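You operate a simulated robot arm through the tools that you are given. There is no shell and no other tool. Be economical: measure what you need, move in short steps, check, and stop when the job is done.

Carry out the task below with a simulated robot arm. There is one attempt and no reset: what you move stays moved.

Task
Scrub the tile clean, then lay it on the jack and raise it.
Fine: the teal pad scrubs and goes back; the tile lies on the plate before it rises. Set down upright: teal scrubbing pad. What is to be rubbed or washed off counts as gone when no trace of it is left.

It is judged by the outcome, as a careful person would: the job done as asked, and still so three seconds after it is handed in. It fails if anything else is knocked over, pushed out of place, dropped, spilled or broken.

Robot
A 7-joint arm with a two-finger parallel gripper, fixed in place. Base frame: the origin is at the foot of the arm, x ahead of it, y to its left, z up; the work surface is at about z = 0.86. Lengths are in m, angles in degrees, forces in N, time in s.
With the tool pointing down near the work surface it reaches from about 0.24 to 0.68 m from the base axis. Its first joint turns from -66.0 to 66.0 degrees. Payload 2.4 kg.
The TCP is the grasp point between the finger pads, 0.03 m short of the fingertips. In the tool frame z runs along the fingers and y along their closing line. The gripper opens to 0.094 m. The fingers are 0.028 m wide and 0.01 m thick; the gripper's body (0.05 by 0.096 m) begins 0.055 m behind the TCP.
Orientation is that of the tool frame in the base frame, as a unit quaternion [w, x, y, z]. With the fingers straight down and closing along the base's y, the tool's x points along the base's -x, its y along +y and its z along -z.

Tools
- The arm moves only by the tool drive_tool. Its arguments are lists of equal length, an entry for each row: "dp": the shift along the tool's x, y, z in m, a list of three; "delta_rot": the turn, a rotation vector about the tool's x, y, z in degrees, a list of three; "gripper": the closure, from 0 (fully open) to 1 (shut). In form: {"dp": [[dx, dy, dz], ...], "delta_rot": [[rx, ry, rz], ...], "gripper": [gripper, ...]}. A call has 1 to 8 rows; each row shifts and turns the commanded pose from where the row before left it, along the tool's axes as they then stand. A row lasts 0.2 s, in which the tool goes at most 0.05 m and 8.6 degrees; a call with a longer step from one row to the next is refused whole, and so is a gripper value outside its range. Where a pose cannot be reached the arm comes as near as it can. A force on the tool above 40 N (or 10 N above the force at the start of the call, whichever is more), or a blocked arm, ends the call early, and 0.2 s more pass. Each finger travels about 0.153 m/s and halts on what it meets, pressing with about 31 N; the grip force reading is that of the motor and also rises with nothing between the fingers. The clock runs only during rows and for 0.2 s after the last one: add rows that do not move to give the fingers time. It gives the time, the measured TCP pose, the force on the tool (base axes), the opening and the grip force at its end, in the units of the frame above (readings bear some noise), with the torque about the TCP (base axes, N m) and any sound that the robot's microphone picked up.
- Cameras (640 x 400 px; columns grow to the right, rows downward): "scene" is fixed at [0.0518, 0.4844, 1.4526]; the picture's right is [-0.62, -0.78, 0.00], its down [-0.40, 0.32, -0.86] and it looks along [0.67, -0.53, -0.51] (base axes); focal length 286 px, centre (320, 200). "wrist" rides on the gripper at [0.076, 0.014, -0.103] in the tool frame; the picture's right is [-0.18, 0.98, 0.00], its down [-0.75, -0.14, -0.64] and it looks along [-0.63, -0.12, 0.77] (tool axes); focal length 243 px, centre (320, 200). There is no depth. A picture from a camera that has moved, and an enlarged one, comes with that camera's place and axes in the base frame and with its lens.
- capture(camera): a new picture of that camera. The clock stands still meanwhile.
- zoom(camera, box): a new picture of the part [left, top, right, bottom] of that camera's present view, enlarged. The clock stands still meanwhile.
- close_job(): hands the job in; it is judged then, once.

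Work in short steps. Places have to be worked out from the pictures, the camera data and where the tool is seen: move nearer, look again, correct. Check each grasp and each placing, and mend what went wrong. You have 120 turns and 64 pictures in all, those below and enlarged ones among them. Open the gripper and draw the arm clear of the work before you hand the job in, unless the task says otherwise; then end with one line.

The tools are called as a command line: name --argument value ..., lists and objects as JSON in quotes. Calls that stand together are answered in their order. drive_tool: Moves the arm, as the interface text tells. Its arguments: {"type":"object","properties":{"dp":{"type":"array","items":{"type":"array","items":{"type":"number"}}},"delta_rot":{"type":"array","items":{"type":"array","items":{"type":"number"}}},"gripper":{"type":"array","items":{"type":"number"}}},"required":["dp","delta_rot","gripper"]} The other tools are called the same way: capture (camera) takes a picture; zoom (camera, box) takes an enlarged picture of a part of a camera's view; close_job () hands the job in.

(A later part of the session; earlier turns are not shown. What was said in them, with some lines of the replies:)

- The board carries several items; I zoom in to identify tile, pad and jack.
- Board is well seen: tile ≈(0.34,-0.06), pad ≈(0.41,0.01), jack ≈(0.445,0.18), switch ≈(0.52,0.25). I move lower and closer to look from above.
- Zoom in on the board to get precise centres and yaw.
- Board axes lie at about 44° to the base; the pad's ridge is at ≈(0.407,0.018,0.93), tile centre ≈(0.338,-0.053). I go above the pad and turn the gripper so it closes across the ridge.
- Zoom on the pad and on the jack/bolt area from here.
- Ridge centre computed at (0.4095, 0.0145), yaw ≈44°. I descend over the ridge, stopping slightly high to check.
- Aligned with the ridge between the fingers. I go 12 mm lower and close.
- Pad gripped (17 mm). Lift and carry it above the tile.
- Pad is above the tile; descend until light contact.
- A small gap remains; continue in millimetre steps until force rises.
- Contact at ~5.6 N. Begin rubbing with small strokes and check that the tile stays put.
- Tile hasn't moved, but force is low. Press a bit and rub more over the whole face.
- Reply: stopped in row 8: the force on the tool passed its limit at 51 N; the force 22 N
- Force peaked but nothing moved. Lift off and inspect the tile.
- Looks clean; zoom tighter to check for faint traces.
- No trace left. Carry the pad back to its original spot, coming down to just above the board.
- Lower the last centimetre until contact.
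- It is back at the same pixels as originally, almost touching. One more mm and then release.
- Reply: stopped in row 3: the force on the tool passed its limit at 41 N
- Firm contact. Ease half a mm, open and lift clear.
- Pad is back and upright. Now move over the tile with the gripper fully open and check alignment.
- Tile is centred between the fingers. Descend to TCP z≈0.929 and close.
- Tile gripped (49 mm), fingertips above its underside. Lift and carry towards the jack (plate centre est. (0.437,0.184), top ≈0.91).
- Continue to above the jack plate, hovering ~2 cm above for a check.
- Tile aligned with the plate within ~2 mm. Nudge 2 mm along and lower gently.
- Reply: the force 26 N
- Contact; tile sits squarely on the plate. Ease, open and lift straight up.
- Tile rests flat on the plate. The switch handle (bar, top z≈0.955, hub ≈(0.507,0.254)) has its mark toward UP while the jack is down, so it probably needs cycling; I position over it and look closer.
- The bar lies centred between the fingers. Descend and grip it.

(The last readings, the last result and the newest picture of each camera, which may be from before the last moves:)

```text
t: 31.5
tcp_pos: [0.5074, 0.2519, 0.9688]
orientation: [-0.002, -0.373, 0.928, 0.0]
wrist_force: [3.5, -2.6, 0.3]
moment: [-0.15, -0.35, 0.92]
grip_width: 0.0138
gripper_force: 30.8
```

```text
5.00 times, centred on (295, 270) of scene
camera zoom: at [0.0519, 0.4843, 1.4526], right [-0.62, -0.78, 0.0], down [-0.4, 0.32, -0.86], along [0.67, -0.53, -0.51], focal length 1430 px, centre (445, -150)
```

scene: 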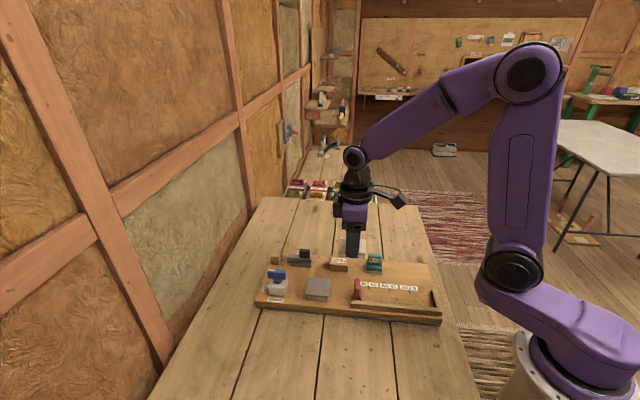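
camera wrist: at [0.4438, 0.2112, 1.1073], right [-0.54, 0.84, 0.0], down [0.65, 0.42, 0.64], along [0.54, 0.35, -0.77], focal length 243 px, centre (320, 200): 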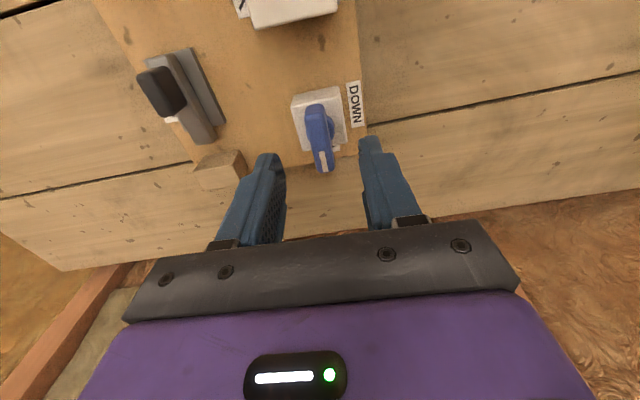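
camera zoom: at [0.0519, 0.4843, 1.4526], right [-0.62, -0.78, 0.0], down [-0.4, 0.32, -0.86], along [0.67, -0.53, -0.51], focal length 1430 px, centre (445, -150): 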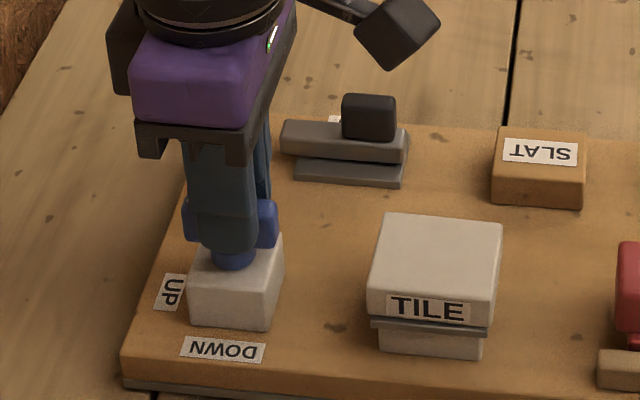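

Gripped. Turn a little toward DOWN (counter-clockwise from above) and watch torque.

drive_tool --dp '[[0, 0, 0], [0, 0, 0], [0, 0, 0], [0, 0, 0]]' --delta_rot '[[0, 0, -5], [0, 0, -5], [0, 0, -5], [0, 0, 0]]' --gripper '[1, 1, 1, 1]'

```text
t: 32.5
tcp_pos: [0.5075, 0.2529, 0.9685]
orientation: [-0.001, -0.489, 0.872, 0.001]
wrist_force: [12.8, 0.2, 1.0]
moment: [-0.23, -0.35, -0.01]
grip_width: 0.0139
gripper_force: 30.6
```

It turns freely. Small centring correction, continue turning.

drive_tool --dp '[[-0.0008, -0.0013, 0], [0, 0, 0], [0, 0, 0], [0, 0, 0], [0, 0, 0], [0, 0, 0]]' --delta_rot '[[0, 0, 0], [0, 0, -7], [0, 0, -7], [0, 0, -7], [0, 0, -7], [0, 0, 0]]' --gripper '[1, 1, 1, 1, 1, 1]'

zoom --camera "scene" --box '[250, 230, 340, 310]'

```text
t: 33.9
tcp_pos: [0.5083, 0.2511, 0.9671]
orientation: [-0.001, -0.686, 0.728, 0.001]
wrist_force: [14.6, -7.7, 0.0]
moment: [-0.86, -0.42, -0.06]
grip_width: 0.014
gripper_force: 30.7
```

```text
5.00 times, centred on (295, 270) of scene
camera zoom: at [0.0524, 0.4842, 1.4526], right [-0.62, -0.78, 0.0], down [-0.4, 0.32, -0.86], along [0.67, -0.53, -0.51], focal length 1430 px, centre (445, -150)
```

zoom: 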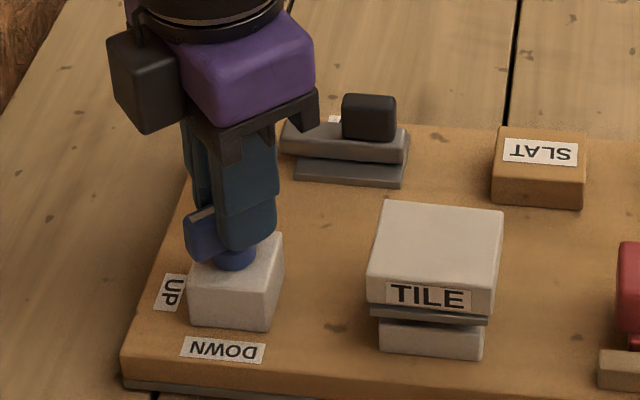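

Interesting: the plate is rising as the handle turns this way. Continue turning with a centring correction and check.

drive_tool --dp '[[0.001, -0.0015, 0], [0, 0, 0], [0, 0, 0], [0, 0, 0], [0, 0, 0]]' --delta_rot '[[0, 0, 0], [0, 0, -7], [0, 0, -7], [0, 0, -7], [0, 0, 0]]' --gripper '[1, 1, 1, 1, 1]'

zoom --camera "scene" --box '[250, 230, 340, 310]'

```text
t: 35.1
tcp_pos: [0.5099, 0.2512, 0.9679]
orientation: [0.001, 0.807, -0.59, -0.002]
wrist_force: [10.6, -5.5, 0.3]
moment: [-0.77, -0.67, -0.03]
grip_width: 0.0139
gripper_force: 31.2
```

```text
5.00 times, centred on (295, 270) of scene
camera zoom: at [0.0522, 0.4843, 1.4526], right [-0.62, -0.78, 0.0], down [-0.4, 0.32, -0.86], along [0.67, -0.53, -0.51], focal length 1430 px, centre (445, -150)
```

zoom: 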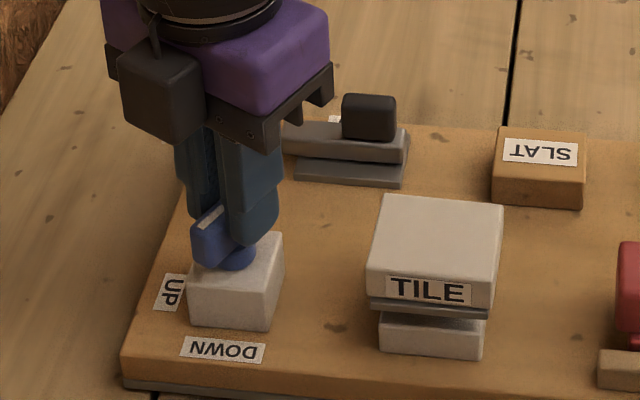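

Plate height follows the handle angle. Keep turning toward the end stop.

drive_tool --dp '[[0.0005, -0.001, 0], [0, 0, 0], [0, 0, 0], [0, 0, 0], [0, 0, 0], [0, 0, 0]]' --delta_rot '[[0, 0, 0], [0, 0, -7], [0, 0, -7], [0, 0, -7], [0, 0, -5], [0, 0, 0]]' --gripper '[1, 1, 1, 1, 1, 1]'

zoom --camera "scene" --box '[250, 230, 340, 310]'

```text
t: 36.5
tcp_pos: [0.5106, 0.2525, 0.9682]
orientation: [0.0, 0.919, -0.393, -0.003]
wrist_force: [8.6, 3.9, -0.3]
moment: [-0.11, -0.51, -0.04]
grip_width: 0.0139
gripper_force: 30.7
```

```text
5.00 times, centred on (295, 270) of scene
camera zoom: at [0.0521, 0.4845, 1.4525], right [-0.62, -0.78, 0.0], down [-0.4, 0.32, -0.86], along [0.67, -0.53, -0.51], focal length 1430 px, centre (445, -150)
```

zoom: 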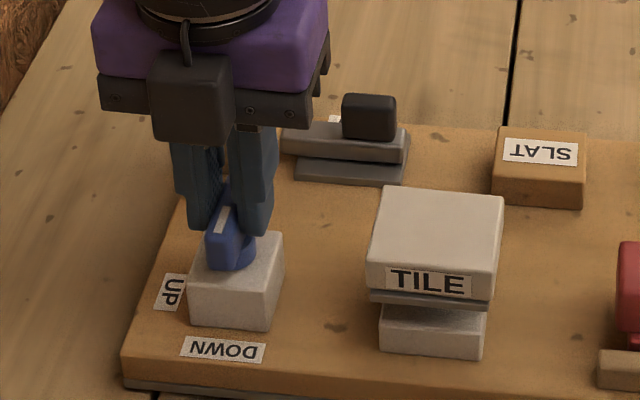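

Handle now at 90°. Check whether the plate moves with time: wait without moving.

drive_tool --dp '[[0, 0, 0], [0, 0, 0], [0, 0, 0], [0, 0, 0], [0, 0, 0], [0, 0, 0], [0, 0, 0], [0, 0, 0]]' --delta_rot '[[0, 0, 0], [0, 0, 0], [0, 0, 0], [0, 0, 0], [0, 0, 0], [0, 0, 0], [0, 0, 0], [0, 0, 0]]' --gripper '[1, 1, 1, 1, 1, 1, 1, 1]'

zoom --camera "scene" --box '[250, 230, 340, 310]'

```text
t: 38.3
tcp_pos: [0.511, 0.2527, 0.9685]
orientation: [0.0, 0.919, -0.393, -0.002]
wrist_force: [9.7, 11.6, 4.0]
moment: [0.72, 0.16, -0.04]
grip_width: 0.014
gripper_force: 31.0
```

```text
5.00 times, centred on (295, 270) of scene
camera zoom: at [0.052, 0.4846, 1.4525], right [-0.62, -0.78, 0.0], down [-0.4, 0.32, -0.86], along [0.67, -0.53, -0.51], focal length 1430 px, centre (445, -150)
```

zoom: 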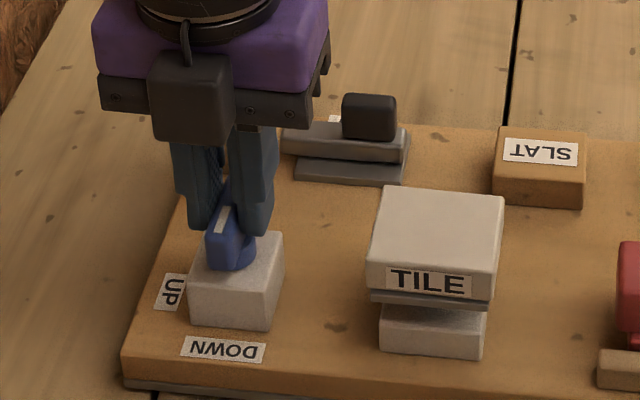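

Height depends on angle only (~16 mm at 90°). Test whether it turns further, watching torque.

drive_tool --dp '[[0, -0.0014, 0], [0, 0, 0], [0, 0, 0], [0, 0, 0]]' --delta_rot '[[0, 0, 0], [0, 0, -6], [0, 0, -6], [0, 0, 0]]' --gripper '[1, 1, 1, 1]'

zoom --camera "scene" --box '[250, 230, 340, 310]'

```text
t: 39.3
tcp_pos: [0.5121, 0.2514, 0.9667]
orientation: [0.001, 0.955, -0.295, -0.002]
wrist_force: [5.0, 3.8, 5.4]
moment: [0.72, 0.02, -1.15]
grip_width: 0.0184
gripper_force: 30.7
```

```text
5.00 times, centred on (295, 270) of scene
camera zoom: at [0.0519, 0.4844, 1.4526], right [-0.62, -0.78, 0.0], down [-0.4, 0.32, -0.86], along [0.67, -0.53, -0.51], focal length 1430 px, centre (445, -150)
```

zoom: 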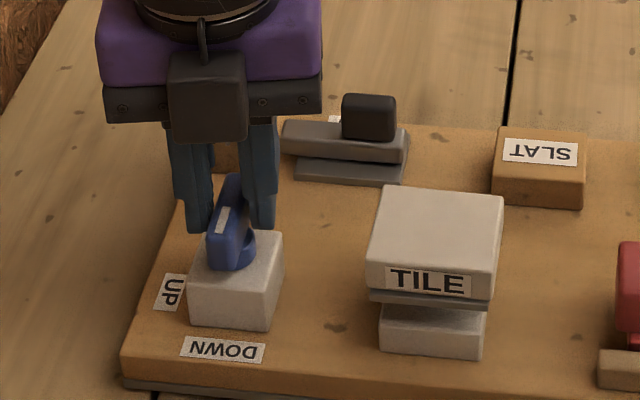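

End stop reached: plate fully raised with the tile. Turn back the overshoot, release and lift away.

drive_tool --dp '[[0, 0, 0], [0, 0, 0], [0, 0, 0], [0, 0, 0], [0, 0, 0], [0, 0, -0.04], [0, 0, -0.045], [0, 0, -0.04]]' --delta_rot '[[0, 0, 6], [0, 0, 4.5], [0, 0, 0], [0, 0, 0], [0, 0, 0], [0, 0, 0], [0, 0, 0], [0, 0, 0]]' --gripper '[1, 1, 0.7, 0.4, 0.4, 0.4, 0.4, 0.4]'

zoom --camera "scene" --box '[250, 230, 340, 310]'

capture --camera "wrist"

```text
t: 41.1
tcp_pos: [0.5132, 0.2537, 1.0937]
orientation: [0.002, 0.924, -0.382, -0.003]
wrist_force: [0.5, 1.0, 0.2]
moment: [-0.02, 0.01, -0.03]
grip_width: 0.0564
gripper_force: 0.1
```

```text
5.00 times, centred on (295, 270) of scene
camera zoom: at [0.0518, 0.4844, 1.4526], right [-0.62, -0.78, 0.0], down [-0.4, 0.32, -0.86], along [0.67, -0.53, -0.51], focal length 1430 px, centre (445, -150)
```

zoom: 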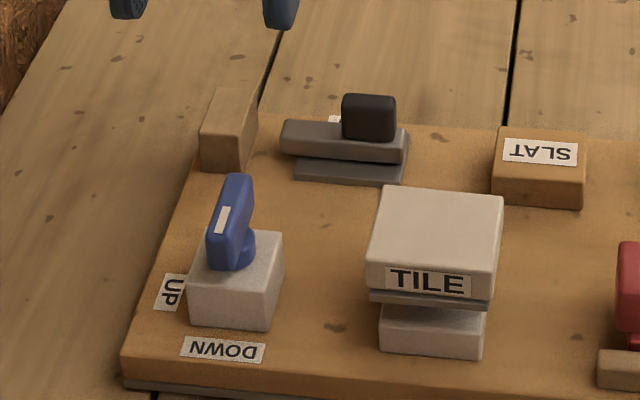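

```text
16 pictures are left
camera wrist: at [0.5577, 0.1899, 1.197], right [-0.82, -0.57, 0.01], down [-0.43, 0.63, 0.64], along [-0.37, 0.53, -0.76], focal length 243 px, centre (320, 200)
```

wrist: 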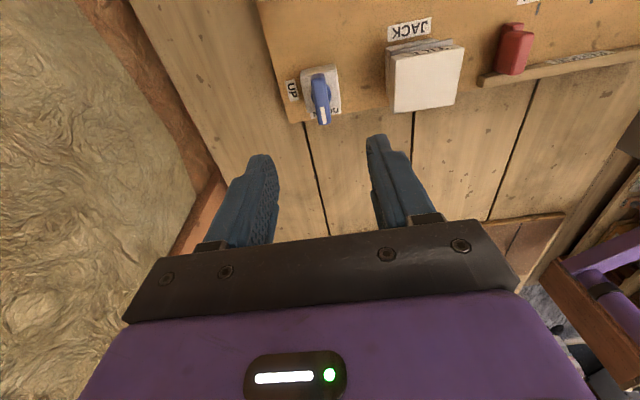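

Plate stays raised with the tile on it. Draw the arm up clear and take a last look.

drive_tool --dp '[[0, 0, -0.045], [0, 0, -0.045], [0, 0, -0.03], [0, 0, 0], [0, 0, 0], [0, 0, 0], [0, 0, 0]]' --delta_rot '[[0, 0, 0], [0, 0, 0], [0, 0, 0], [0, 0, 0], [0, 0, 0], [0, 0, 0], [0, 0, 0]]' --gripper '[0, 0, 0, 0, 0, 0, 0]'

zoom --camera "scene" --box '[245, 220, 455, 340]'

zoom --camera "scene" --box '[300, 260, 340, 305]'

```text
t: 42.7
tcp_pos: [0.512, 0.2525, 1.212]
orientation: [0.001, 0.924, -0.382, -0.002]
wrist_force: [0.9, 0.0, 0.9]
moment: [0.0, 0.01, 0.0]
grip_width: 0.094
gripper_force: 0.0
```

```text
3.05 times, centred on (350, 280) of scene
camera zoom: at [0.0518, 0.4844, 1.4526], right [-0.62, -0.78, 0.0], down [-0.4, 0.32, -0.86], along [0.67, -0.53, -0.51], focal length 871 px, centre (229, -44)
```

zoom: 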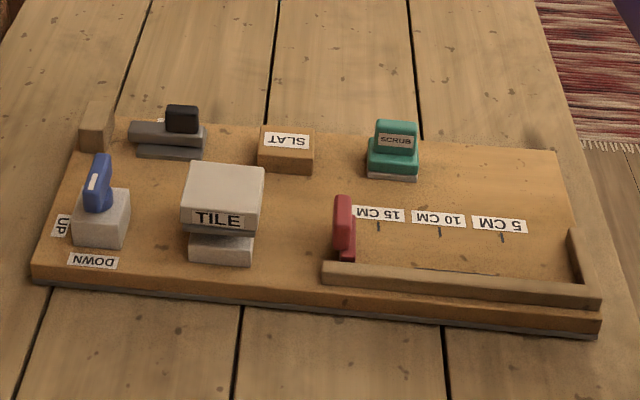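

```text
8.89 times, centred on (320, 282) of scene
camera zoom: at [0.0518, 0.4844, 1.4526], right [-0.62, -0.78, 0.0], down [-0.4, 0.32, -0.86], along [0.67, -0.53, -0.51], focal length 2542 px, centre (320, -533)
```

zoom: 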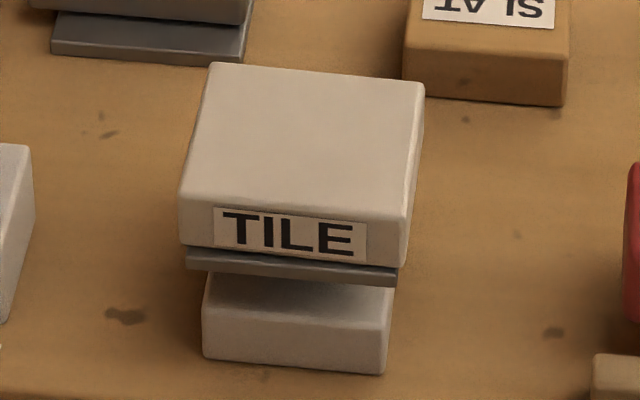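

Everything is in order: the tile is clean and lying flat on the raised plate, the pad is back upright in its place, and the arm is clear. I hand the job in.

close_job

```text
The job is handed in.
```

The tile is scrubbed clean and lies flat on the jack plate, raised about 16 mm to the handle's end stop; the handle's mark now points at DOWN, because turning it that way lifted the plate. The teal pad is back upright in its place.
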